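You operate a simulated robot arm through the tools that you are given. There is no shell and no other tool. Be economical: measure what you need, move in short steps, check, and stop when the job is done.

You run a simulated two-armed robot. Do the job below in one go: nothing can be reset, and whatever is moved stays where it is left.

TASK
Potting is done: close the covered tray's vent, store soil and both pots.
Fine: other hand steadies the tray; sack in both hands; sack and seedling pots on the storage bench.

It is judged by the outcome, as a careful person would: the job done as asked, and still so three seconds after it is handed in. It fails if anything else is knocked over, pushed out of place, dropped, spilled or broken.

THE ROBOT
Two 7-joint arms with two-finger parallel grippers on one trunk, on a base that drives. Base frame: it is fixed to the floor where the robot stands at the start and does not move with it; the origin is under the middle of the robot, x ahead of it, y to its left, z up. Readings come in mm, rad, newtons and seconds.
The left shoulder is at the start at [50, 165, 1205], the right one opposite. With the tool pointing down near the work surface each hand reaches from about 100 to 660 mm from the robot's upright axis, wherever it stands, measured 20 degrees to its own side. Places, roughly: yellow vent slide [600, 0, 900]; grey storage bench [600, 1700, 700]. Payload 3.91 kg a hand.
Tool frame (each hand has its own): the origin (TCP) lies between the finger pads and is the grasp point; the fingertips stand 30 mm ahead of it; z points along the fingers, y is the line along which they close. The gripper opens to 110 mm. The fingers are 20 mm wide and 10 mm thick; the gripper's body (48 by 112 mm) begins 55 mm behind the TCP.
Orientation is told as [roll, pitch, yaw] about the base's x, y, z axes, in that order, counted from this pose: with the fingers straight down and closing along the base's y, the tool's x points along the base's -x, its y along +y and its z along -z.

THE INTERFACE
- The arms move only by the tool apply_moves. It takes "left_deltas", "right_deltas" or both (then of equal length, played together; a hand with none holds still); each is a list of rows, each a list of 7 numbers: the shift along the tool's x, y, z in units of 300 mm (1.0 is 300 mm), then the turn, a rotation vector about the tool's x, y, z in units of 45 degrees (1.0 is 45 degrees), then the opening in per cent of the stroke, from 0 (shut) to 100 (fully open). In form: [[x, y, z, rx, ry, rz, gripper], ...]. A call has 1 to 10 rows; each row is the pose to reach, as a shift and turn from the pose commanded when the call began, along the tool's axes at that moment. A call with a number of a shift or a turn outside -1 to 1 is refused whole. A row lasts 0.2 s, in which the tool goes at most 50 mm and 0.15 rad; a call with a longer step from one row to the next is refused whole, and so is a gripper value outside its range. A pose out of reach is approached as far as the arm can. The call stops where the force on the tool passes 50 N (or 10 N more than at its start, if that is more) or the arm is blocked; 0.2 s more then pass. Each finger travels about 45 mm/s and halts on what it meets, pressing with about 38 N; the grip force reading is that of the motor and also rises with nothing between the fingers. The clock runs only during rows and for 0.2 s after the last one: add rows that repeat a pose to give the fingers time. It gives the time, the measured TCP pose, the force on the tool (base axes), the opening and the grip force at its end, in the units of the frame above (readings bear some noise).
- Cameras (640 x 400 px; columns grow to the right, rows downward): "scene" is now at [112.3, -10.6, 1369.1]; the picture's right is [-0.10, -0.99, 0.00], its down [-0.63, 0.07, -0.78] and it looks along [0.77, -0.08, -0.63] (base axes); focal length 275 px, centre (320, 200). "left" rides on the left gripper at [72, -17, -103] in its tool frame; the picture's right is [0.23, 0.97, 0.00], its down [-0.76, 0.18, -0.62] and it looks along [-0.61, 0.14, 0.78] (tool axes); focal length 222 px, centre (320, 200). "right" rides on the right gripper at [72, 17, -103] in its tool frame; the picture's right is [-0.23, 0.97, 0.00], its down [-0.76, -0.18, -0.62] and it looks along [-0.61, -0.14, 0.78] (tool axes); focal length 222 px, centre (320, 200).
- capture(camera): a new picture of that camera. The clock stands still meanwhile.
- lift_body(by): slides the trunk up (or, below 0, down) by that many mm; the arms and the scene camera ride with it, the base frame stays. It gives what a move gives, with no picture.
- base_move(legs): drives the robot by 1 to 6 legs, each [ahead, left, turn to the left] in mm, mm and rad, along the robot's own axes; the way and the turn of a leg run together, so that a leg with both is an arc; at most 1500 mm and 3.142 rad a leg. The arms and the cameras ride along, it lands a little off, and it stops where it bumps. It gives what a move gives.
- aim_head(pan, tilt): turns the head with the scene camera to pan (to the left, within 1.396 rad either way) and tilt (down, from -0.506 to 1.204), counted from straight ahead of the robot. It gives what a move gives.
- pixel_to_xyz(camera, pixels): for up to 12 pixels [column, row] of the newest picture of that camera ("zoom" is the newest enlarged one), the place [x, y, z] in the base frame of the surface seen there, good to about 3 mm. The clock stands still meanwhile.
- close_up(camera, box): a new picture of the part [left, top, right, bottom] of that camera's present view, enlarged. The clock stands still meanwhile.
- finish_job(): hands the job in; it is judged then, once.

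Work in short steps. Measure before you move; look again where a grasp or a placing could have gone wrong, and mend it. You have 80 turns and 70 pictures in all, those below and enlarged ones among them. Open the grippers and draw the arms clear of the work before you hand the job in, unless the task says otherwise; then end with one line.

The tools are called as a command line: name --argument value ..., lists and objects as JSON in quotes. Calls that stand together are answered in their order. apply_moves: Moves the arms, as the interface text tells. Its arguments: {"type":"object","properties":{"left_deltas":{"type":"array","items":{"type":"array","items":{"type":"number"}}},"right_deltas":{"type":"array","items":{"type":"array","items":{"type":"number"}}}},"required":[]} The other tools are called the same way: lift_body (by) slides the trunk up or down; base_move (legs) drives the base; aim_head (pan, tilt) turns the head that bears the scene camera; capture (camera) takes a picture; pixel_to_xyz (camera, pixels) gives the place of the surface under pixels of a picture; close_up (camera, box) takes an enlarged picture of a part of a camera's view; finish_job () hands the job in.

At the start:

```text
time: 0.0
left_tool_pos: [531.0, 250.0, 1096.6]
left_tool_rot: [-0.001, 0.0, 0.0]
left_contact_force: [-0.4, -0.1, -0.4]
left_gripper_width: 110.1
left_finger_force: 0.0
right_tool_pos: [308.1, -170.1, 1157.2]
right_tool_rot: [-0.001, 0.0, -0.001]
right_contact_force: [-0.1, 0.1, 0.3]
right_gripper_width: 110.0
right_finger_force: 0.1
trunk travel left (down, up): [-425.0, 78.0]
robot x, y, heading: [2.6, 2.0, -0.003]
head pan, tilt: [-0.103, 0.681]
```

scene: 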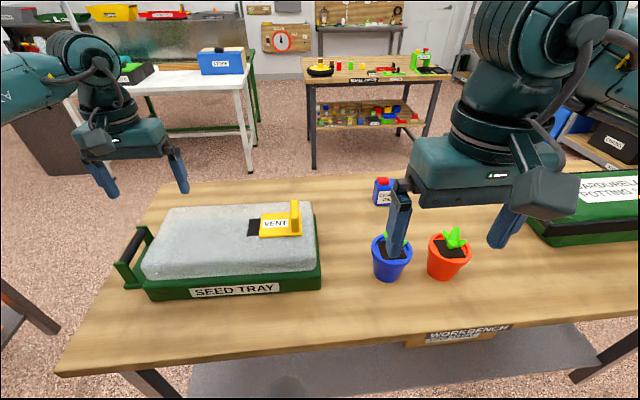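
right: 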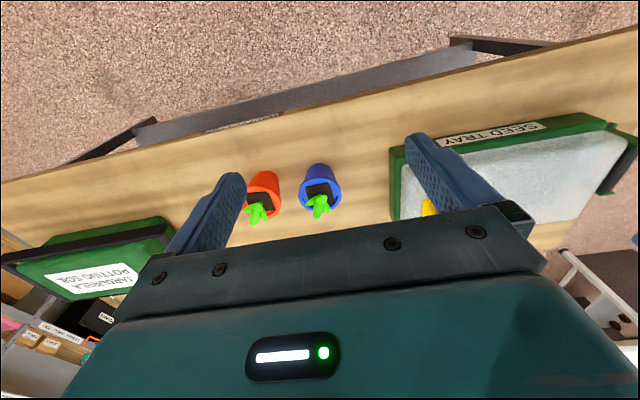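
left: 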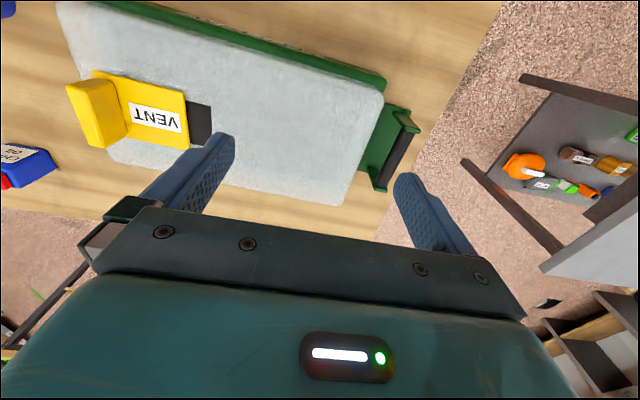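

The scene shows the tray with the yellow slide at about (275,225), the black vent gap at (254,227), two pots at (390,260) and (448,255), and the soil sack at (600,205). I'll measure these first.

pixel_to_xyz --camera "scene" --pixels '[[295, 205], [296, 232], [262, 228], [254, 228], [249, 221], [200, 240], [145, 275], [318, 270], [118, 270], [140, 232], [315, 205], [160, 208]]'

close_up --camera "scene" --box '[100, 180, 340, 330]'

aim_head --pan -0.6 --tilt 0.7

capture --camera "scene"

```text
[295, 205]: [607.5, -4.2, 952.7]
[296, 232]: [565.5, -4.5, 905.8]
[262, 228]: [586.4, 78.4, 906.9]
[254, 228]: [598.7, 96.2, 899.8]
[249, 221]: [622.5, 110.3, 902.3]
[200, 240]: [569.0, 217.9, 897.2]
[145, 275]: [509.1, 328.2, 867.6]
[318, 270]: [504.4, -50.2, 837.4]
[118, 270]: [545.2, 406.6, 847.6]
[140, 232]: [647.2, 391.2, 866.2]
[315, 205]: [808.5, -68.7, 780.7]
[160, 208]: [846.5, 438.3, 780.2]
```

```text
2.67 times, centred on (220, 255) of scene
```

zoom: 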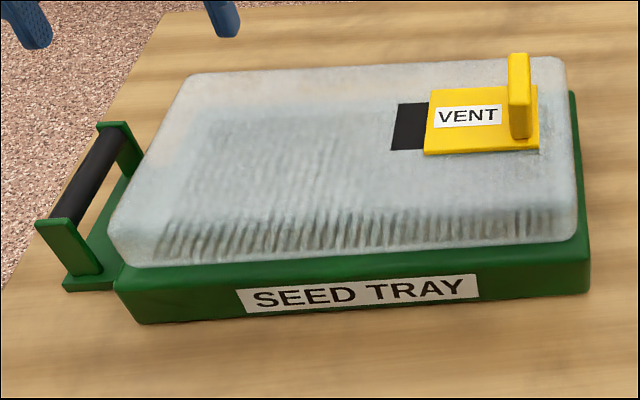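

```text
time: 0.9
left_tool_pos: [531.7, 250.8, 1096.6]
left_tool_rot: [0.0, 0.001, 0.0]
left_contact_force: [-0.2, -0.4, -0.3]
left_gripper_width: 110.0
left_finger_force: 0.0
right_tool_pos: [308.1, -171.0, 1156.6]
right_tool_rot: [0.0, 0.0, 0.0]
right_contact_force: [-0.6, -0.7, 0.4]
right_gripper_width: 109.9
right_finger_force: 0.1
trunk travel left (down, up): [-425.0, 78.0]
robot x, y, heading: [-1.4, -1.4, 0.001]
head pan, tilt: [-0.6, 0.7]
```

```text
65 pictures are left
```

scene: 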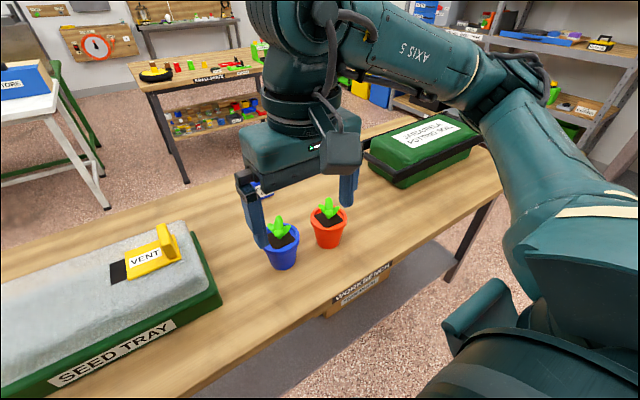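

The sack is now in view at (425,150) and the pots at (282,245) and (328,225). I'll measure them, then look left at the storage bench.

pixel_to_xyz --camera "scene" --pixels '[[420, 133], [405, 165], [402, 178], [476, 130], [366, 140], [430, 115], [281, 238], [283, 262], [327, 216], [328, 240], [440, 160], [270, 225]]'

close_up --camera "scene" --box '[240, 90, 500, 280]'

aim_head --pan 1.2 --tilt 0.5

capture --camera "scene"

```text
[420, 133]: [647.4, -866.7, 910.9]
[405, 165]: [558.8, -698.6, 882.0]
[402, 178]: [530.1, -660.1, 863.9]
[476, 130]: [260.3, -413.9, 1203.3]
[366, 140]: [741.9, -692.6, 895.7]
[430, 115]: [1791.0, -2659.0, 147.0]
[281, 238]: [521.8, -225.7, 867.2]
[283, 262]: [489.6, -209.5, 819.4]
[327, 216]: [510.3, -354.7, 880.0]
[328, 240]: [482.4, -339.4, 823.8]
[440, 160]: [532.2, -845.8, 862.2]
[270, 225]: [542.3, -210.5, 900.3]
```

```text
2.11 times, centred on (370, 185) of scene
```

zoom: 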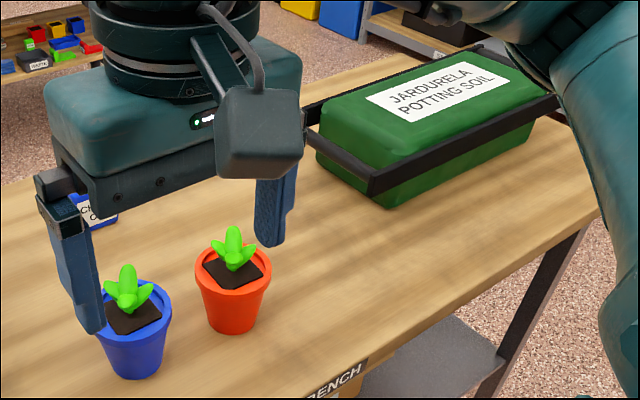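

```text
time: 2.7
left_tool_pos: [532.0, 250.9, 1097.3]
left_tool_rot: [0.001, 0.0, 0.0]
left_contact_force: [-0.4, -0.7, -0.2]
left_gripper_width: 110.1
left_finger_force: 0.1
right_tool_pos: [308.7, -171.2, 1155.5]
right_tool_rot: [-0.001, 0.0, 0.0]
right_contact_force: [-1.1, -0.1, 0.2]
right_gripper_width: 110.2
right_finger_force: 0.1
trunk travel left (down, up): [-425.0, 78.0]
robot x, y, heading: [-1.3, 0.3, -0.001]
head pan, tilt: [1.201, 0.499]
```

```text
63 pictures are left
```

scene: 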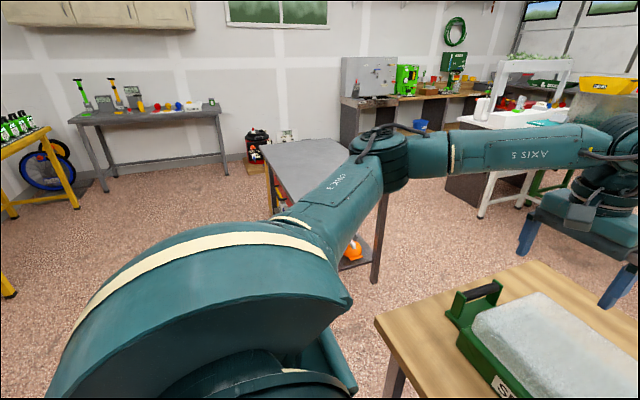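

The storage bench is the grey one at about (305,165). I'll measure it, and take the tray handle at (398,150) and vent tab at (95,110) from the left camera.

pixel_to_xyz --camera "scene" --pixels '[[290, 152], [335, 145], [280, 165], [300, 195], [265, 147], [345, 140], [380, 318], [310, 170], [478, 292], [500, 284]]'

capture --camera "left"

pixel_to_xyz --camera "left" --pixels '[[408, 120], [394, 150], [382, 185], [375, 190], [415, 128], [85, 90], [112, 95], [95, 140], [120, 135], [200, 125], [210, 125], [188, 125]]'

close_up --camera "scene" --box '[220, 110, 440, 300]'

```text
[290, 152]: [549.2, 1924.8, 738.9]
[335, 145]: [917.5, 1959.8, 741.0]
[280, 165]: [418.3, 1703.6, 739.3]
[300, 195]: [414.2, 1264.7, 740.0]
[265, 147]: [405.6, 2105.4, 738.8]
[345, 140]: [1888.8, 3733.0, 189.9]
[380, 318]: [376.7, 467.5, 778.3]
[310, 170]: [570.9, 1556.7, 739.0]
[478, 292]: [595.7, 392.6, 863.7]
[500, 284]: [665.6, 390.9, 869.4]
```

```text
62 pictures are left
```

left: 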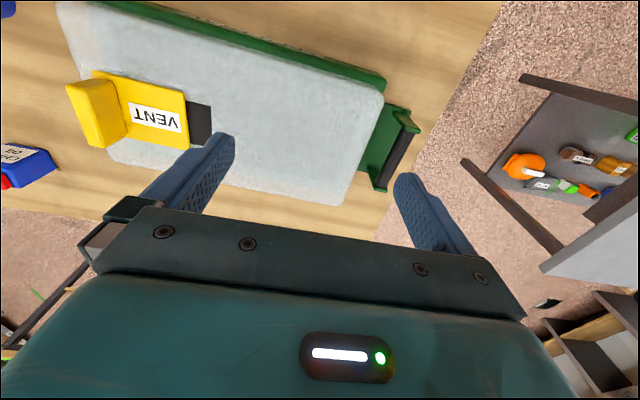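

```text
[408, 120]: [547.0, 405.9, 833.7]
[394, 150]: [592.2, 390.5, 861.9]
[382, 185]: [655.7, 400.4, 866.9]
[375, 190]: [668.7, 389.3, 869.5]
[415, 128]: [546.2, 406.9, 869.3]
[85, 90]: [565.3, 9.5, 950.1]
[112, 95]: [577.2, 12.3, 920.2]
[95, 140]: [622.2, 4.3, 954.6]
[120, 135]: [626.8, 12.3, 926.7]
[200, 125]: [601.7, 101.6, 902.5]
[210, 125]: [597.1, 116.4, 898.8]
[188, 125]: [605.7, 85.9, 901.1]
```

```text
2.11 times, centred on (330, 205) of scene
```

zoom: 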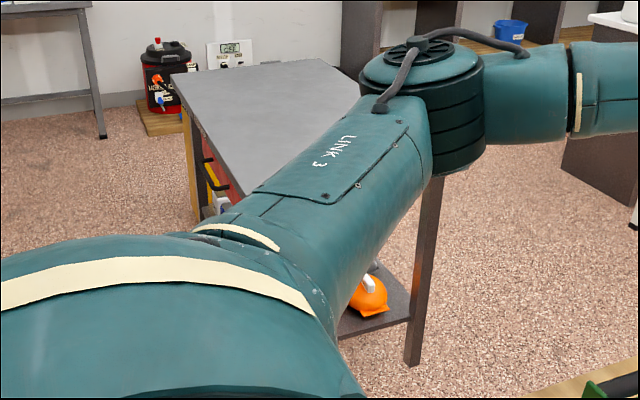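

The tray handle bar is centred near (605,396,862), and the vent tab near (595,4,952), thin along y. The open gap spans about y=85–118. I'll drive a little ahead and left to bring both within reach.

base_move --legs '[[60, 80, 0]]'

aim_head --pan 0.2 --tilt 0.8

capture --camera "scene"

```text
time: 3.9
left_tool_pos: [592.7, 330.3, 1095.6]
left_tool_rot: [-0.003, -0.001, 0.001]
left_contact_force: [-0.1, 0.6, -1.0]
left_gripper_width: 110.0
left_finger_force: 0.0
right_tool_pos: [368.2, -91.3, 1156.9]
right_tool_rot: [-0.001, 0.0, 0.003]
right_contact_force: [-0.3, -0.9, 0.1]
right_gripper_width: 110.1
right_finger_force: 0.1
trunk travel left (down, up): [-425.0, 78.0]
robot x, y, heading: [62.8, 80.2, 0.0]
head pan, tilt: [1.201, 0.499]
```

```text
time: 5.2
left_tool_pos: [590.4, 330.1, 1095.8]
left_tool_rot: [0.0, -0.001, 0.002]
left_contact_force: [-0.8, 0.9, 0.5]
left_gripper_width: 109.9
left_finger_force: 0.0
right_tool_pos: [368.2, -92.4, 1156.3]
right_tool_rot: [0.001, -0.001, 0.001]
right_contact_force: [0.3, 1.0, -0.1]
right_gripper_width: 109.8
right_finger_force: 0.0
trunk travel left (down, up): [-425.0, 78.0]
robot x, y, heading: [58.4, 78.3, -0.004]
head pan, tilt: [0.201, 0.799]
```

```text
60 pictures are left
```

scene: 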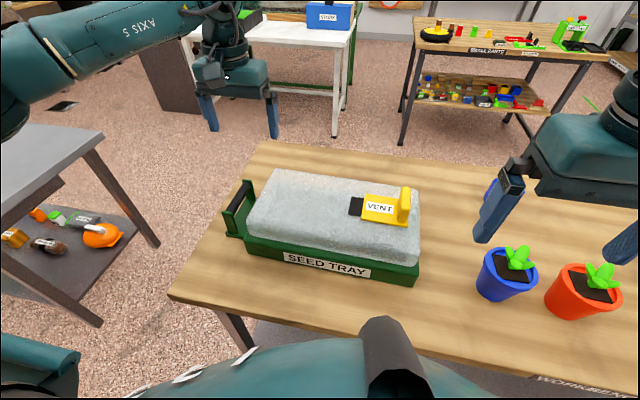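

I'll move the left hand above the tray handle and the right hand above the vent tab, both half open, then check from the wrist cameras.

apply_moves --left_deltas '[[-0.023, 0.11, 0, 0, 0, 0, 70], [-0.047, 0.22, 0, 0, 0, 0, 45], [-0.047, 0.22, 0.127, 0, 0, 0, 45], [-0.047, 0.22, 0.254, 0, 0, 0, 45], [-0.047, 0.22, 0.381, 0, 0, 0, 45], [-0.047, 0.22, 0.508, 0, 0, 0, 45], [-0.047, 0.22, 0.61, 0, 0, 0, 45], [-0.047, 0.22, 0.61, 0, 0, 0, 45], [-0.047, 0.22, 0.61, 0, 0, 0, 45], [-0.047, 0.22, 0.61, 0, 0, 0, 45]]' --right_deltas '[[-0.125, 0.053, 0, 0, 0, 0, 80], [-0.25, 0.106, 0, 0, 0, 0, 60], [-0.375, 0.16, 0, 0, 0, 0, 50], [-0.5, 0.213, 0, 0, 0, 0, 50], [-0.625, 0.266, 0, 0, 0, 0, 50], [-0.753, 0.32, 0, 0, 0, 0, 50], [-0.753, 0.32, 0.13, 0, 0, 0, 50], [-0.753, 0.32, 0.26, 0, 0, 0, 50], [-0.753, 0.32, 0.39, 0, 0, 0, 50], [-0.753, 0.32, 0.52, 0, 0, 0, 50]]'

capture --camera "left"

capture --camera "right"

```text
time: 7.3
left_tool_pos: [605.0, 394.4, 912.2]
left_tool_rot: [0.001, -0.001, 0.001]
left_contact_force: [-0.1, -0.1, 0.0]
left_gripper_width: 49.7
left_finger_force: 0.0
right_tool_pos: [594.0, 5.3, 1001.9]
right_tool_rot: [-0.001, 0.0, 0.001]
right_contact_force: [-0.5, -0.1, 0.2]
right_gripper_width: 55.0
right_finger_force: 0.0
trunk travel left (down, up): [-425.0, 78.0]
robot x, y, heading: [57.5, 83.3, -0.004]
head pan, tilt: [0.201, 0.799]
```

```text
59 pictures are left
```

left: 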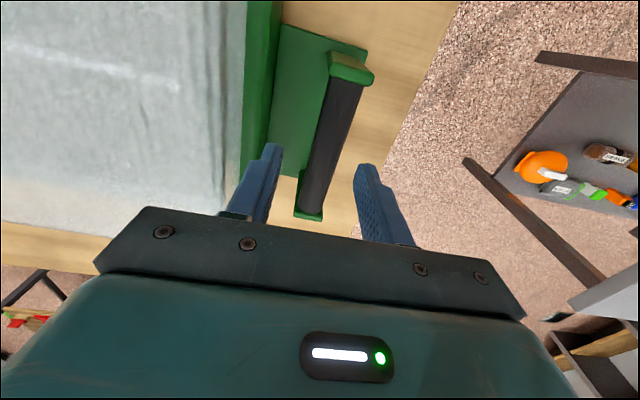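

```text
58 pictures are left
```

right: 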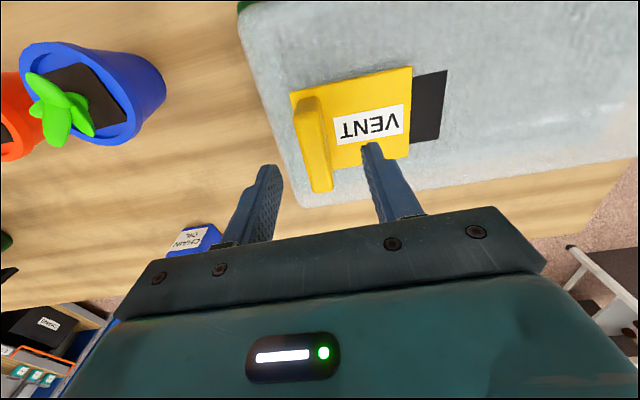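

Both straddle their targets. I'll fine-measure the tab and handle.

pixel_to_xyz --camera "right" --pixels '[[308, 105], [320, 180], [298, 120], [322, 120], [410, 110], [445, 110], [409, 80], [440, 80]]'

pixel_to_xyz --camera "left" --pixels '[[345, 95], [325, 160], [322, 120], [355, 120], [300, 100], [240, 120]]'

```text
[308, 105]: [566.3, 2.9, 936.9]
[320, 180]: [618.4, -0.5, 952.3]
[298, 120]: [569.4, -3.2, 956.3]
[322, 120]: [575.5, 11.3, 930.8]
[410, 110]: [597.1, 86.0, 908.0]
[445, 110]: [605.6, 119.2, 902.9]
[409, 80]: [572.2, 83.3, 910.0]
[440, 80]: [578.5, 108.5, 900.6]
```

```text
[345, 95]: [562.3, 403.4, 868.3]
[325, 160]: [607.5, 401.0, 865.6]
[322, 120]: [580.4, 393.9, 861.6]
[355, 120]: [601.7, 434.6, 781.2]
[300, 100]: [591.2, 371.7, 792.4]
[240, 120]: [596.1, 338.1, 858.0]
```

The handle centre is near y=401 and the tab centre near y=4. I'll lower both and close.

apply_moves --left_deltas '[[0, 0.015, 0.1, 0, 0, 0, 45], [0, 0.02, 0.19, 0, 0, 0, 45], [0, 0.02, 0.19, 0, 0, 0, 0], [0, 0.02, 0.19, 0, 0, 0, 0], [0, 0.02, 0.19, 0, 0, 0, 0], [0, 0.02, 0.19, 0, 0, 0, 0]]' --right_deltas '[[0, 0, 0.1, 0, 0, 0, 50], [0, -0.004, 0.195, 0, 0, 0, 50], [0, -0.004, 0.195, 0, 0, 0, 0], [0, -0.004, 0.195, 0, 0, 0, 0], [0, -0.004, 0.195, 0, 0, 0, 0], [0, -0.004, 0.195, 0, 0, 0, 0]]'

```text
time: 8.8
left_tool_pos: [605.7, 401.5, 855.2]
left_tool_rot: [0.0, 0.0, -0.001]
left_contact_force: [-3.3, 0.0, 0.3]
left_gripper_width: 24.0
left_finger_force: 37.4
right_tool_pos: [595.5, 0.8, 941.9]
right_tool_rot: [0.0, 0.0, -0.002]
right_contact_force: [2.4, -1.5, -1.0]
right_gripper_width: 19.3
right_finger_force: 36.8
trunk travel left (down, up): [-425.0, 78.0]
robot x, y, heading: [58.6, 81.2, -0.0]
head pan, tilt: [0.201, 0.799]
```

Both hands grip (24 mm handle, 19 mm tab). Now slide the tab toward +y in small steps, to about 40 mm.

apply_moves --right_deltas '[[0, 0.02, 0, 0, 0, 0, 0], [0, 0.04, 0, 0, 0, 0, 0], [0, 0.06, 0, 0, 0, 0, 0], [0, 0.08, 0, 0, 0, 0, 0], [0, 0.1, 0, 0, 0, 0, 0], [0, 0.12, 0, 0, 0, 0, 0], [0, 0.135, 0, 0, 0, 0, 0]]'

capture --camera "right"

close_up --camera "scene" --box '[220, 150, 440, 290]'

```text
time: 10.3
left_tool_pos: [604.0, 401.3, 855.0]
left_tool_rot: [-0.001, 0.001, 0.002]
left_contact_force: [-6.0, 11.9, 5.7]
left_gripper_width: 24.3
left_finger_force: 38.2
right_tool_pos: [594.0, 41.9, 942.1]
right_tool_rot: [0.001, -0.001, 0.001]
right_contact_force: [3.6, -8.8, -0.1]
right_gripper_width: 19.7
right_finger_force: 37.9
trunk travel left (down, up): [-425.0, 78.0]
robot x, y, heading: [60.6, 74.9, 0.005]
head pan, tilt: [0.201, 0.799]
```

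```text
57 pictures are left
```

right: 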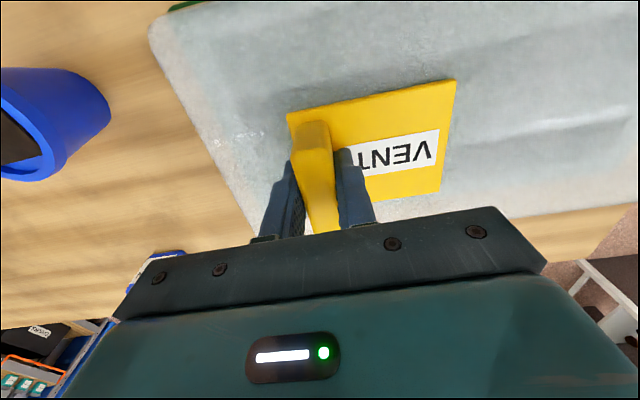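

```text
2.86 times, centred on (330, 220) of scene
```

zoom: 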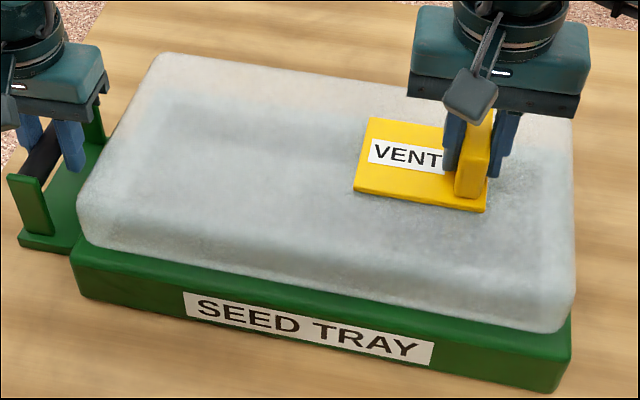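

The black gap is covered. I'll check where the slab edges now are.

pixel_to_xyz --camera "right" --pixels '[[448, 140], [438, 170], [290, 125], [464, 140]]'

apply_moves --right_deltas '[[0, 0.01, 0, 0, 0, 0, 0], [0, 0.017, 0, 0, 0, 0, 0], [0, 0.017, 0, 0, 0, 0, 0]]'

```text
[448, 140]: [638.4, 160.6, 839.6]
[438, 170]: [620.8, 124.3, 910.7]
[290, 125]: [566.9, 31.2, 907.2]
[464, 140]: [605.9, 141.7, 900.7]
```

```text
time: 11.2
left_tool_pos: [606.2, 402.3, 856.2]
left_tool_rot: [0.001, 0.0, 0.001]
left_contact_force: [-5.9, 9.0, 1.1]
left_gripper_width: 24.2
left_finger_force: 37.9
right_tool_pos: [593.5, 47.5, 941.5]
right_tool_rot: [0.001, 0.0, 0.0]
right_contact_force: [3.5, -9.8, -0.4]
right_gripper_width: 19.7
right_finger_force: 38.2
trunk travel left (down, up): [-425.0, 78.0]
robot x, y, heading: [59.5, 77.0, -0.005]
head pan, tilt: [0.201, 0.799]
```

There's no end stop yet, only friction (~9 N). I'll push gently in 3 mm increments to find the stop, and check that nothing opens on the other side.

apply_moves --right_deltas '[[0, 0.007, 0, 0, 0, 0, 0], [0, 0.014, 0, 0, 0, 0, 0], [0, 0.014, 0, 0, 0, 0, 0]]'

close_up --camera "right" --box '[220, 60, 480, 240]'

```text
time: 11.9
left_tool_pos: [605.3, 403.9, 857.0]
left_tool_rot: [0.001, 0.001, 0.006]
left_contact_force: [-3.0, 20.0, -0.5]
left_gripper_width: 23.8
left_finger_force: 37.7
right_tool_pos: [594.6, 50.7, 942.1]
right_tool_rot: [-0.003, 0.001, -0.004]
right_contact_force: [3.8, -22.2, 2.8]
right_gripper_width: 19.6
right_finger_force: 37.7
trunk travel left (down, up): [-425.0, 78.0]
robot x, y, heading: [58.9, 78.6, 0.004]
head pan, tilt: [0.201, 0.799]
```

```text
2.22 times, centred on (350, 150) of right
```

zoom: 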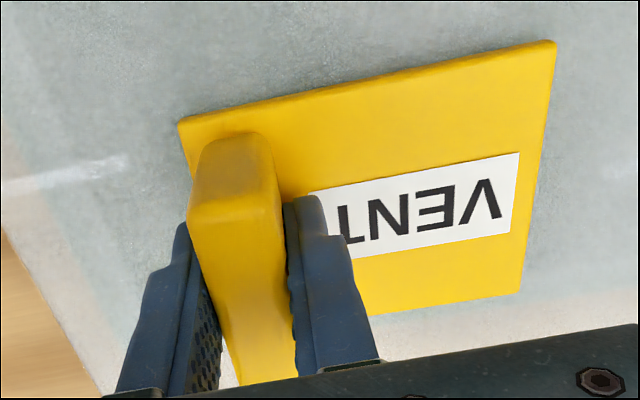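

The force rose to 22 N, so the slide is at its stop and fully closed. Now I release both hands and raise them straight up.

apply_moves --left_deltas '[[0, -0.008, 0, 0, 0, 0, 0], [0, -0.008, 0, 0, 0, 0, 40], [0, -0.008, 0, 0, 0, 0, 40], [0, -0.008, -0.12, 0, 0, 0, 40], [0, -0.008, -0.26, 0, 0, 0, 40], [0, -0.008, -0.4, 0, 0, 0, 40], [0, -0.008, -0.55, 0, 0, 0, 40], [0, -0.008, -0.7, 0, 0, 0, 40], [0, -0.008, -0.85, 0, 0, 0, 40]]' --right_deltas '[[0, -0.01, 0, 0, 0, 0, 0], [0, -0.01, 0, 0, 0, 0, 45], [0, -0.01, 0, 0, 0, 0, 45], [0, -0.01, -0.12, 0, 0, 0, 45], [0, -0.01, -0.26, 0, 0, 0, 45], [0, -0.01, -0.4, 0, 0, 0, 45], [0, -0.01, -0.55, 0, 0, 0, 45], [0, -0.01, -0.7, 0, 0, 0, 45], [0, -0.01, -0.7, 0, 0, 0, 45]]'

aim_head --pan -0.2 --tilt 0.8

capture --camera "scene"

```text
time: 13.9
left_tool_pos: [605.3, 400.5, 1112.4]
left_tool_rot: [-0.002, 0.002, 0.001]
left_contact_force: [-0.3, 0.3, -0.9]
left_gripper_width: 43.8
left_finger_force: 0.1
right_tool_pos: [594.7, 48.0, 1152.9]
right_tool_rot: [-0.001, 0.0, 0.001]
right_contact_force: [0.1, -0.6, 0.3]
right_gripper_width: 49.3
right_finger_force: 0.0
trunk travel left (down, up): [-425.0, 78.0]
robot x, y, heading: [58.1, 78.0, 0.003]
head pan, tilt: [0.201, 0.799]
```

```text
time: 14.8
left_tool_pos: [604.6, 402.0, 1112.9]
left_tool_rot: [-0.001, 0.0, 0.001]
left_contact_force: [0.2, 0.0, 0.0]
left_gripper_width: 44.0
left_finger_force: 0.0
right_tool_pos: [594.6, 49.3, 1151.6]
right_tool_rot: [-0.001, 0.0, 0.002]
right_contact_force: [-0.6, 0.2, -0.6]
right_gripper_width: 49.5
right_finger_force: 0.0
trunk travel left (down, up): [-425.0, 78.0]
robot x, y, heading: [56.0, 76.7, 0.002]
head pan, tilt: [-0.201, 0.799]
```

```text
54 pictures are left
```

scene: 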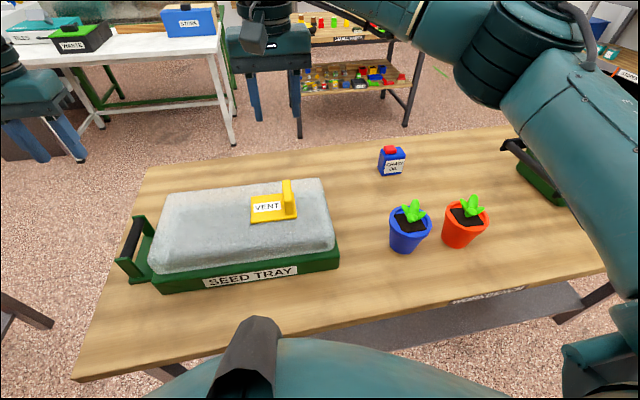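

The vent is closed and the tray is undisturbed. Next I drive right, so that the pots (blue at (410,228), orange at (464,225)) are in front of both hands.

base_move --legs '[[0, -355, 0]]'

aim_head --pan 0.0 --tilt 0.9

capture --camera "scene"

close_up --camera "scene" --box '[220, 120, 420, 245]'

```text
time: 17.1
left_tool_pos: [606.6, 47.5, 1112.4]
left_tool_rot: [-0.001, 0.0, 0.003]
left_contact_force: [0.2, -0.4, -0.5]
left_gripper_width: 43.8
left_finger_force: 0.0
right_tool_pos: [596.0, -304.3, 1152.5]
right_tool_rot: [-0.001, -0.002, 0.002]
right_contact_force: [-0.7, 0.1, 0.4]
right_gripper_width: 49.2
right_finger_force: 0.1
trunk travel left (down, up): [-425.0, 78.0]
robot x, y, heading: [60.6, -275.9, 0.001]
head pan, tilt: [-0.201, 0.799]
```

```text
time: 17.8
left_tool_pos: [605.4, 47.5, 1112.4]
left_tool_rot: [0.001, -0.002, 0.002]
left_contact_force: [0.3, -0.1, 0.2]
left_gripper_width: 44.0
left_finger_force: 0.0
right_tool_pos: [595.6, -303.9, 1152.6]
right_tool_rot: [0.0, 0.0, 0.002]
right_contact_force: [0.5, -1.0, -0.2]
right_gripper_width: 49.7
right_finger_force: 0.1
trunk travel left (down, up): [-425.0, 78.0]
robot x, y, heading: [61.3, -277.3, -0.002]
head pan, tilt: [0.0, 0.901]
```

```text
53 pictures are left
```

scene: 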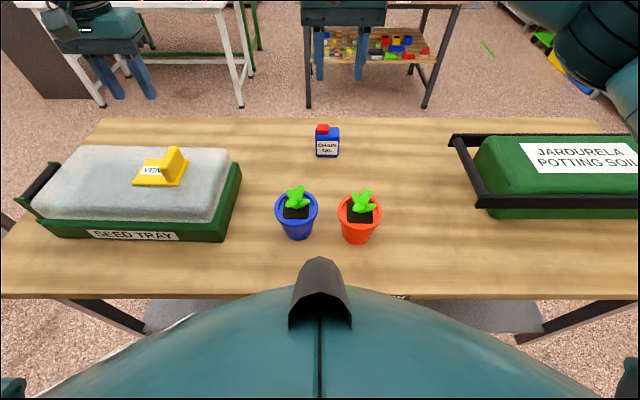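

```text
3.20 times, centred on (320, 182) of scene
```

zoom: 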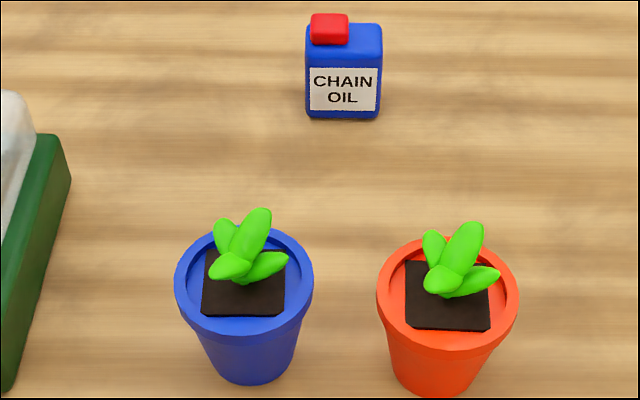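

I'll measure both pots' rims, collar bottoms and plant tips on the enlarged picture.

pixel_to_xyz --camera "zoom" --pixels '[[179, 280], [309, 280], [240, 327], [265, 215], [242, 340], [250, 380], [381, 292], [514, 292], [450, 340], [475, 228], [450, 357], [446, 393]]'

pixel_to_xyz --camera "scene" --pixels '[[458, 140], [478, 195], [560, 202], [468, 170], [545, 140], [470, 136], [482, 205], [520, 210], [560, 155], [500, 170], [600, 202], [630, 202]]'

```text
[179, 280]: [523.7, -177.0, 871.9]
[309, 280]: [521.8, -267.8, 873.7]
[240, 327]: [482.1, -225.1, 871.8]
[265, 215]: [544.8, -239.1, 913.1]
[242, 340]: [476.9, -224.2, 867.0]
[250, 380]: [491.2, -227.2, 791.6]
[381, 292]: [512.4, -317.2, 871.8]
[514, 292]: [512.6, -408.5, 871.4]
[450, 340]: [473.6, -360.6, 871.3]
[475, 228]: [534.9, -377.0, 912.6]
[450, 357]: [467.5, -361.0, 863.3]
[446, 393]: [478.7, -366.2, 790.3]
```

```text
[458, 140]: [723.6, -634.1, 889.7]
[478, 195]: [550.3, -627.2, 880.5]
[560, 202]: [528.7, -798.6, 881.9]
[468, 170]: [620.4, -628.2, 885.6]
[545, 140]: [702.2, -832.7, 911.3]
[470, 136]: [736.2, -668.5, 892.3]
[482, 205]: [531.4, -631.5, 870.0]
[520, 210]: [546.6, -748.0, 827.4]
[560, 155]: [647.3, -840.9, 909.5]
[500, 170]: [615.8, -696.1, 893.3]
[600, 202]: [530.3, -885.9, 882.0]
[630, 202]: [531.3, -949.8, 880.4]
```

The blue pot's centre is (521,-222), the orange's (512,-363), with rims 92 mm wide at z≈872 and plants to 913. The left hand goes above the blue pot, fully open, while the right hand moves aside.

apply_moves --left_deltas '[[0.047, -0.15, 0, 0, 0, 0, 100], [0.093, -0.3, 0, 0, 0, 0, 100], [0.14, -0.45, 0, 0, 0, 0, 100], [0.187, -0.6, 0, 0, 0, 0, 100], [0.233, -0.75, 0, 0, 0, 0, 100], [0.28, -0.898, 0, 0, 0, 0, 100], [0.28, -0.898, 0.16, 0, 0, 0, 100], [0.28, -0.898, 0.32, 0, 0, 0, 100], [0.28, -0.898, 0.48, 0, 0, 0, 100], [0.28, -0.898, 0.48, 0, 0, 0, 100]]' --right_deltas '[[0, -0.16, 0, 0, 0, 0, 100], [0, -0.32, 0, 0, 0, 0, 100], [0, -0.487, 0, 0, 0, 0, 100], [0, -0.487, 0, 0, 0, 0, 100], [0, -0.487, 0, 0, 0, 0, 100], [0, -0.487, 0, 0, 0, 0, 100], [0, -0.487, 0, 0, 0, 0, 100], [0, -0.487, 0, 0, 0, 0, 100], [0, -0.487, 0, 0, 0, 0, 100], [0, -0.487, 0, 0, 0, 0, 100]]'

capture --camera "left"

close_up --camera "scene" --box '[220, 120, 420, 245]'

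```text
refused: row 3 steps farther than a row can; nothing moved
```

```text
51 pictures are left
```

left: 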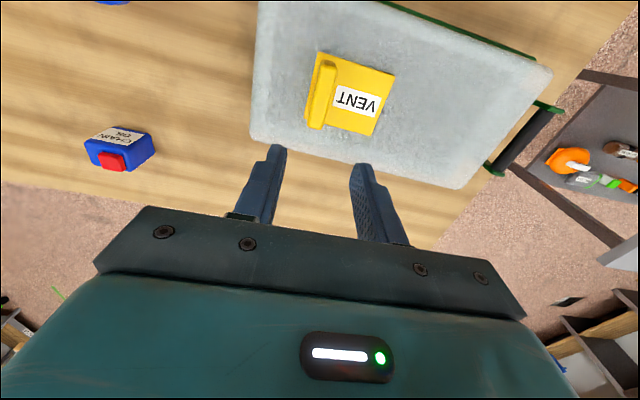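

```text
3.20 times, centred on (320, 182) of scene
```

zoom: 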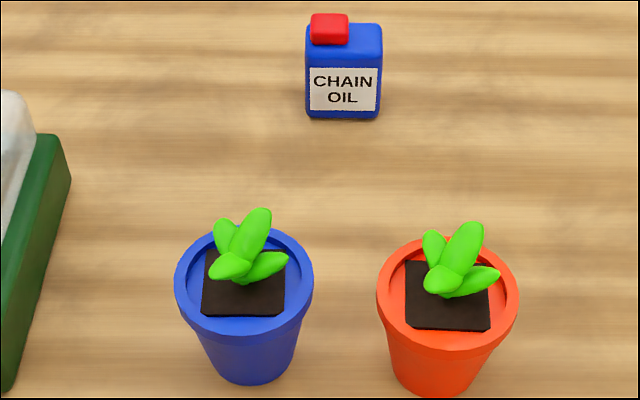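

The call was refused because right-hand row 3 stepped 50.1 mm. I resend it with slightly smaller steps.

apply_moves --left_deltas '[[0.047, -0.15, 0, 0, 0, 0, 100], [0.093, -0.3, 0, 0, 0, 0, 100], [0.14, -0.45, 0, 0, 0, 0, 100], [0.187, -0.6, 0, 0, 0, 0, 100], [0.233, -0.75, 0, 0, 0, 0, 100], [0.28, -0.898, 0, 0, 0, 0, 100], [0.28, -0.898, 0.16, 0, 0, 0, 100], [0.28, -0.898, 0.32, 0, 0, 0, 100], [0.28, -0.898, 0.48, 0, 0, 0, 100], [0.28, -0.898, 0.48, 0, 0, 0, 100]]' --right_deltas '[[0, -0.14, 0, 0, 0, 0, 100], [0, -0.28, 0, 0, 0, 0, 100], [0, -0.42, 0, 0, 0, 0, 100], [0, -0.487, 0, 0, 0, 0, 100], [0, -0.487, 0, 0, 0, 0, 100], [0, -0.487, 0, 0, 0, 0, 100], [0, -0.487, 0, 0, 0, 0, 100], [0, -0.487, 0, 0, 0, 0, 100], [0, -0.487, 0, 0, 0, 0, 100], [0, -0.487, 0, 0, 0, 0, 100]]'

capture --camera "left"

```text
time: 20.0
left_tool_pos: [522.8, -222.6, 969.2]
left_tool_rot: [0.0, 0.0, 0.004]
left_contact_force: [-1.7, 0.4, -0.3]
left_gripper_width: 110.1
left_finger_force: 0.1
right_tool_pos: [595.8, -450.5, 1152.5]
right_tool_rot: [0.0, -0.002, 0.001]
right_contact_force: [0.3, 0.2, -0.8]
right_gripper_width: 109.9
right_finger_force: 0.0
trunk travel left (down, up): [-425.0, 78.0]
robot x, y, heading: [59.2, -278.2, 0.005]
head pan, tilt: [0.0, 0.901]
```

```text
49 pictures are left
```

left: 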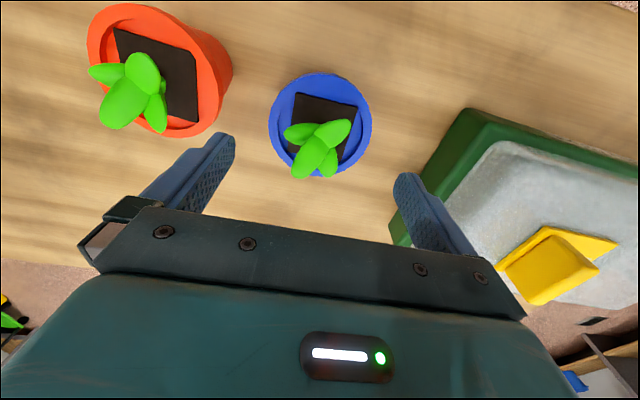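

The fingers straddle the blue pot. I descend to z≈868 on the rim collar and close.

apply_moves --left_deltas '[[0, 0, 0.13, 0, 0, 0, 100], [0, 0, 0.24, 0, 0, 0, 100], [0, 0, 0.337, 0, 0, 0, 100], [0, 0, 0.337, 0, 0, 0, 100], [0, 0, 0.337, 0, 0, 0, 60], [0, 0, 0.337, 0, 0, 0, 60], [0, 0, 0.337, 0, 0, 0, 60]]'

capture --camera "left"

```text
time: 21.6
left_tool_pos: [522.5, -222.2, 868.4]
left_tool_rot: [-0.001, 0.002, 0.003]
left_contact_force: [0.5, -0.7, -0.7]
left_gripper_width: 94.9
left_finger_force: 38.4
right_tool_pos: [594.9, -450.6, 1152.5]
right_tool_rot: [-0.001, 0.0, 0.002]
right_contact_force: [0.6, -0.2, 0.7]
right_gripper_width: 110.2
right_finger_force: 0.1
trunk travel left (down, up): [-425.0, 78.0]
robot x, y, heading: [60.3, -278.7, 0.002]
head pan, tilt: [0.0, 0.901]
```

```text
48 pictures are left
```

left: 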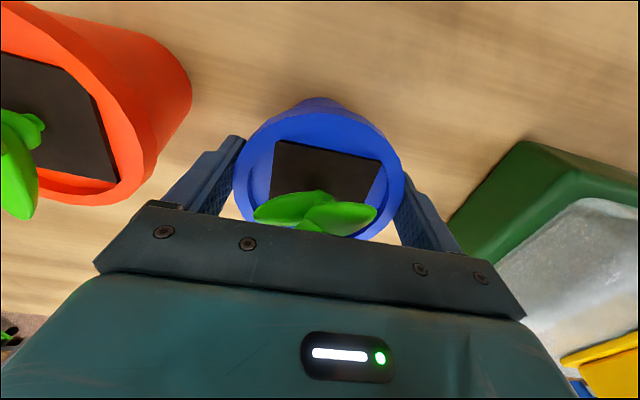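

The pot is gripped (95 mm, 38 N). I lift it and carry it left, then bring the right hand above the orange pot.

apply_moves --left_deltas '[[0, 0, -0.08, 0, 0, 0, 60], [0, 0, -0.2, 0, 0, 0, 60], [0, 0, -0.34, 0, 0, 0, 60], [0, 0, -0.48, 0, 0, 0, 60], [0, 0.1, -0.58, 0, 0, 0, 60], [0, 0.2, -0.66, 0, 0, 0, 60], [0, 0.3, -0.68, 0, 0, 0, 60], [0, 0.4, -0.68, 0, 0, 0, 60], [0, 0.5, -0.68, 0, 0, 0, 60], [0, 0.5, -0.68, 0, 0, 0, 60]]'

apply_moves --right_deltas '[[0.09, 0.1, 0, 0, 0, 0, 100], [0.18, 0.2, 0, 0, 0, 0, 100], [0.277, 0.29, 0, 0, 0, 0, 100], [0.277, 0.29, 0.15, 0, 0, 0, 100], [0.277, 0.29, 0.3, 0, 0, 0, 100], [0.277, 0.29, 0.45, 0, 0, 0, 100], [0.277, 0.29, 0.608, 0, 0, 0, 100], [0.277, 0.29, 0.608, 0, 0, 0, 100]]'

capture --camera "right"

capture --camera "scene"

```text
time: 23.8
left_tool_pos: [524.0, -73.1, 1072.4]
left_tool_rot: [0.001, 0.0, 0.003]
left_contact_force: [0.2, 0.7, -3.0]
left_gripper_width: 95.3
left_finger_force: 37.4
right_tool_pos: [595.9, -449.6, 1152.8]
right_tool_rot: [0.001, -0.001, 0.002]
right_contact_force: [-1.1, -0.3, -0.3]
right_gripper_width: 109.9
right_finger_force: 0.0
trunk travel left (down, up): [-425.0, 78.0]
robot x, y, heading: [60.2, -276.2, 0.004]
head pan, tilt: [0.0, 0.901]
```

```text
time: 25.6
left_tool_pos: [523.6, -72.2, 1071.3]
left_tool_rot: [-0.001, -0.001, 0.004]
left_contact_force: [-0.2, -0.1, -2.5]
left_gripper_width: 95.0
left_finger_force: 37.7
right_tool_pos: [512.1, -360.4, 967.5]
right_tool_rot: [0.001, -0.001, 0.0]
right_contact_force: [-1.1, 0.2, -0.5]
right_gripper_width: 109.8
right_finger_force: 0.0
trunk travel left (down, up): [-425.0, 78.0]
robot x, y, heading: [60.5, -273.6, 0.005]
head pan, tilt: [0.0, 0.901]
```

```text
47 pictures are left
```

right: 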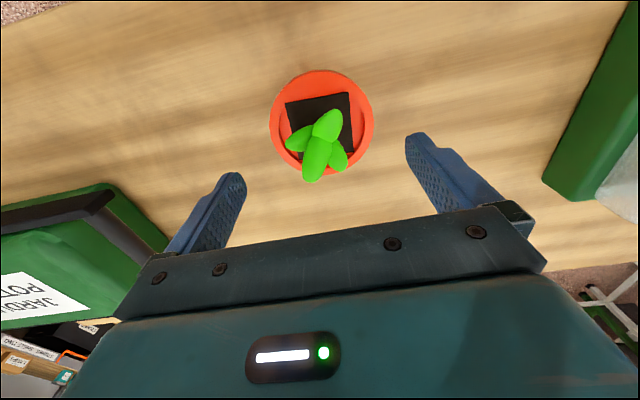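

```text
46 pictures are left
```

scene: 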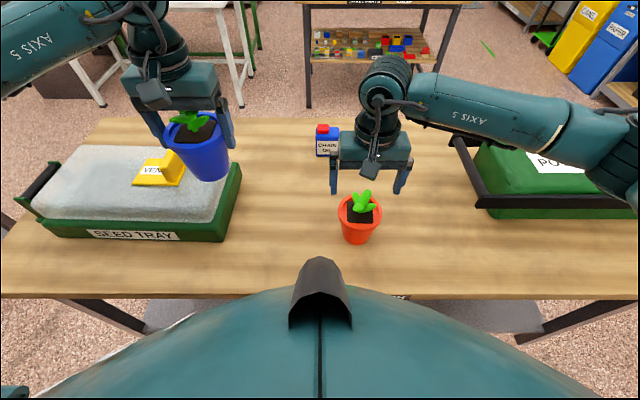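

The right hand straddles the orange pot, so I descend and grip.

apply_moves --right_deltas '[[0, -0.008, 0.13, 0, 0, 0, 100], [0, -0.008, 0.24, 0, 0, 0, 100], [0, -0.008, 0.332, 0, 0, 0, 100], [0, -0.008, 0.332, 0, 0, 0, 100], [0, -0.008, 0.332, 0, 0, 0, 60], [0, -0.008, 0.332, 0, 0, 0, 60], [0, -0.008, 0.332, 0, 0, 0, 60]]'

```text
time: 27.2
left_tool_pos: [524.5, -73.6, 1071.6]
left_tool_rot: [0.0, 0.0, 0.004]
left_contact_force: [0.0, 0.5, -3.1]
left_gripper_width: 94.7
left_finger_force: 38.1
right_tool_pos: [511.9, -366.3, 867.7]
right_tool_rot: [-0.001, 0.0, 0.001]
right_contact_force: [-0.4, 0.2, 0.7]
right_gripper_width: 94.8
right_finger_force: 38.0
trunk travel left (down, up): [-425.0, 78.0]
robot x, y, heading: [60.6, -276.4, -0.002]
head pan, tilt: [0.0, 0.901]
```

The orange pot is gripped. I lift it, check both, then back off from the bench.

apply_moves --right_deltas '[[0, 0, -0.08, 0, 0, 0, 60], [0, 0, -0.2, 0, 0, 0, 60], [0, 0, -0.34, 0, 0, 0, 60], [0, 0, -0.48, 0, 0, 0, 60], [0, 0, -0.6, 0, 0, 0, 60], [0, 0, -0.68, 0, 0, 0, 60], [0, 0, -0.68, 0, 0, 0, 60]]'

base_move --legs '[[-150, 0, 0]]'

aim_head --pan -0.5 --tilt 0.6

capture --camera "scene"

aim_head --pan 1.39 --tilt 0.6

capture --camera "scene"

```text
time: 28.8
left_tool_pos: [525.5, -72.7, 1070.9]
left_tool_rot: [0.001, 0.003, 0.005]
left_contact_force: [-0.6, 0.0, -2.5]
left_gripper_width: 95.2
left_finger_force: 38.1
right_tool_pos: [513.1, -365.4, 1075.7]
right_tool_rot: [0.0, -0.001, 0.002]
right_contact_force: [0.6, 0.7, -3.2]
right_gripper_width: 94.8
right_finger_force: 37.7
trunk travel left (down, up): [-425.0, 78.0]
robot x, y, heading: [64.3, -272.8, -0.002]
head pan, tilt: [0.0, 0.901]
```

```text
time: 30.2
left_tool_pos: [375.8, -72.9, 1071.5]
left_tool_rot: [0.0, 0.0, 0.003]
left_contact_force: [0.5, 0.3, -2.1]
left_gripper_width: 94.7
left_finger_force: 38.1
right_tool_pos: [364.4, -367.2, 1074.9]
right_tool_rot: [-0.002, 0.0, 0.001]
right_contact_force: [0.3, -0.1, -3.0]
right_gripper_width: 94.6
right_finger_force: 38.5
trunk travel left (down, up): [-425.0, 78.0]
robot x, y, heading: [-85.2, -272.5, 0.003]
head pan, tilt: [0.0, 0.901]
```

```text
time: 31.1
left_tool_pos: [374.9, -74.3, 1072.8]
left_tool_rot: [0.0, 0.003, 0.001]
left_contact_force: [0.4, 0.7, -2.3]
left_gripper_width: 95.0
left_finger_force: 38.1
right_tool_pos: [364.8, -367.1, 1075.5]
right_tool_rot: [0.0, 0.0, 0.002]
right_contact_force: [-0.7, -0.6, -3.3]
right_gripper_width: 94.7
right_finger_force: 38.0
trunk travel left (down, up): [-425.0, 78.0]
robot x, y, heading: [-86.8, -277.9, 0.002]
head pan, tilt: [-0.499, 0.6]
```

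```text
45 pictures are left
```

scene: 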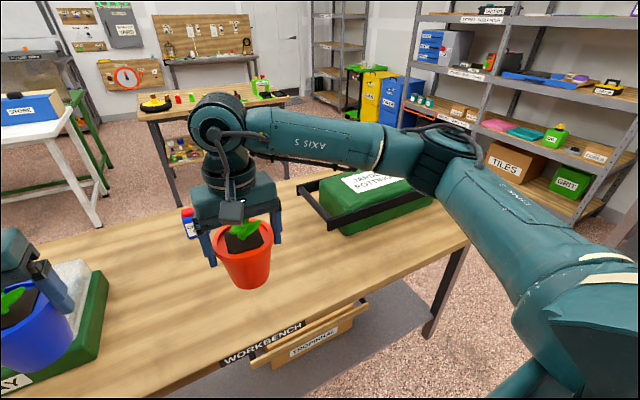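

```text
time: 33.0
left_tool_pos: [376.4, -73.3, 1072.2]
left_tool_rot: [-0.001, 0.0, 0.002]
left_contact_force: [-0.5, -0.4, -2.8]
left_gripper_width: 94.5
left_finger_force: 37.8
right_tool_pos: [364.1, -366.8, 1076.4]
right_tool_rot: [0.0, -0.001, 0.002]
right_contact_force: [0.5, 0.3, -3.3]
right_gripper_width: 94.9
right_finger_force: 37.6
trunk travel left (down, up): [-425.0, 78.0]
robot x, y, heading: [-87.5, -274.2, -0.002]
head pan, tilt: [1.389, 0.6]
```

```text
44 pictures are left
```

scene: 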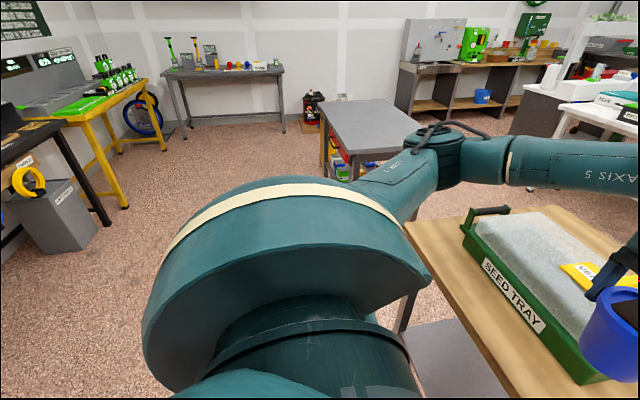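

The lane to the left is clear. I drive left about 2180 mm to stand in front of the storage bench.

base_move --legs '[[0, 1090, 0], [0, 1090, 0]]'

aim_head --pan 0.0 --tilt 0.7

capture --camera "scene"

```text
time: 43.7
left_tool_pos: [378.4, 2088.3, 1071.8]
left_tool_rot: [-0.001, 0.002, 0.004]
left_contact_force: [0.1, -0.2, -2.6]
left_gripper_width: 94.8
left_finger_force: 38.1
right_tool_pos: [366.8, 1795.1, 1076.5]
right_tool_rot: [0.001, 0.0, 0.003]
right_contact_force: [0.0, -0.1, -2.4]
right_gripper_width: 94.5
right_finger_force: 37.8
trunk travel left (down, up): [-425.0, 78.0]
robot x, y, heading: [-86.2, 1884.6, -0.001]
head pan, tilt: [1.389, 0.6]
```

```text
time: 45.2
left_tool_pos: [378.5, 2089.6, 1071.4]
left_tool_rot: [0.0, 0.001, 0.004]
left_contact_force: [-0.5, 1.0, -3.1]
left_gripper_width: 95.1
left_finger_force: 38.2
right_tool_pos: [366.2, 1795.2, 1075.2]
right_tool_rot: [-0.001, -0.001, 0.001]
right_contact_force: [0.5, 0.3, -2.6]
right_gripper_width: 94.7
right_finger_force: 37.8
trunk travel left (down, up): [-425.0, 78.0]
robot x, y, heading: [-81.4, 1886.9, 0.005]
head pan, tilt: [0.0, 0.7]
```

```text
43 pictures are left
```

scene: 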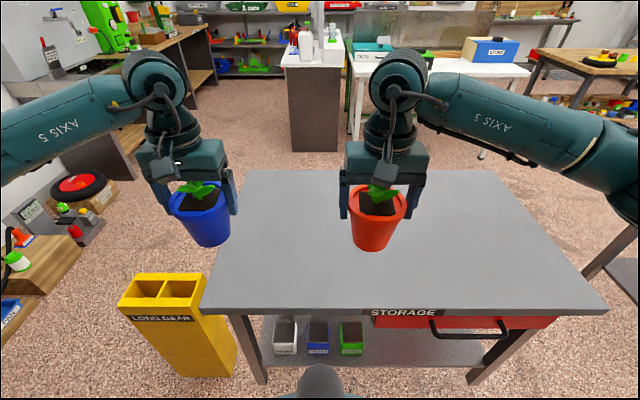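

The storage bench top is empty. I measure its edges, the drawer handle and the yellow box.

pixel_to_xyz --camera "scene" --pixels '[[208, 302], [603, 306], [245, 175], [500, 174], [400, 200], [485, 333], [130, 315], [195, 312], [237, 345], [205, 275]]'

```text
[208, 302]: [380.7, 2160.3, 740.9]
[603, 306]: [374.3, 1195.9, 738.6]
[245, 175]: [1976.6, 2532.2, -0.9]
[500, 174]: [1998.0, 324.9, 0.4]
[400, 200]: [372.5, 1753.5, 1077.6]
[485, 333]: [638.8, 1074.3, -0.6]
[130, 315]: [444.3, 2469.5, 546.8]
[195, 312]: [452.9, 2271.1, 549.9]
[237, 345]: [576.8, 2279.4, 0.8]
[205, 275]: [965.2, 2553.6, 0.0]
```

The bench top spans y≈1195–2160 from x≈375, at z≈740. I move ahead 85 mm and bring the pots over (560,2060) and (560,1880), down to just above the surface.

base_move --legs '[[85, 0, 0]]'

apply_moves --left_deltas '[[-0.11, -0.03, 0, 0, 0, 0, 60], [-0.22, -0.06, 0, 0, 0, 0, 60], [-0.323, -0.097, 0, 0, 0, 0, 60], [-0.323, -0.097, 0, 0, 0, 0, 60], [-0.323, -0.097, 0.13, 0, 0, 0, 60], [-0.323, -0.097, 0.26, 0, 0, 0, 60], [-0.323, -0.097, 0.39, 0, 0, 0, 60], [-0.323, -0.097, 0.52, 0, 0, 0, 60], [-0.323, -0.097, 0.65, 0, 0, 0, 60], [-0.323, -0.097, 0.73, 0, 0, 0, 60]]' --right_deltas '[[-0.09, 0.07, 0, 0, 0, 0, 60], [-0.18, 0.14, 0, 0, 0, 0, 60], [-0.27, 0.21, 0, 0, 0, 0, 60], [-0.363, 0.283, 0, 0, 0, 0, 60], [-0.363, 0.283, 0.13, 0, 0, 0, 60], [-0.363, 0.283, 0.26, 0, 0, 0, 60], [-0.363, 0.283, 0.39, 0, 0, 0, 60], [-0.363, 0.283, 0.52, 0, 0, 0, 60], [-0.363, 0.283, 0.65, 0, 0, 0, 60], [-0.363, 0.283, 0.74, 0, 0, 0, 60]]'

capture --camera "scene"

```text
time: 46.3
left_tool_pos: [464.6, 2089.7, 1071.1]
left_tool_rot: [0.0, 0.001, 0.002]
left_contact_force: [1.3, -0.4, -3.8]
left_gripper_width: 94.9
left_finger_force: 37.9
right_tool_pos: [452.2, 1794.9, 1075.4]
right_tool_rot: [-0.001, 0.001, 0.002]
right_contact_force: [0.1, 0.1, -2.9]
right_gripper_width: 94.5
right_finger_force: 38.1
trunk travel left (down, up): [-425.0, 78.0]
robot x, y, heading: [-1.5, 1885.0, 0.003]
head pan, tilt: [0.0, 0.7]
```

```text
time: 48.5
left_tool_pos: [561.5, 2060.5, 853.2]
left_tool_rot: [0.001, 0.003, 0.0]
left_contact_force: [-0.1, 0.9, -2.6]
left_gripper_width: 94.8
left_finger_force: 38.2
right_tool_pos: [563.5, 1880.6, 853.0]
right_tool_rot: [0.0, 0.001, 0.001]
right_contact_force: [0.7, -0.8, -4.0]
right_gripper_width: 94.6
right_finger_force: 38.2
trunk travel left (down, up): [-425.0, 78.0]
robot x, y, heading: [0.7, 1886.5, 0.001]
head pan, tilt: [0.0, 0.7]
```

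```text
42 pictures are left
```

scene: 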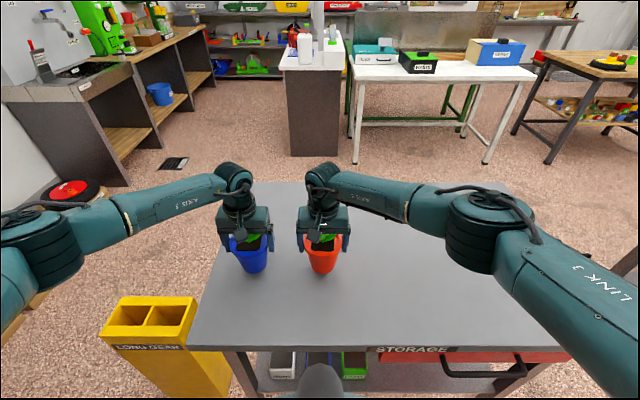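

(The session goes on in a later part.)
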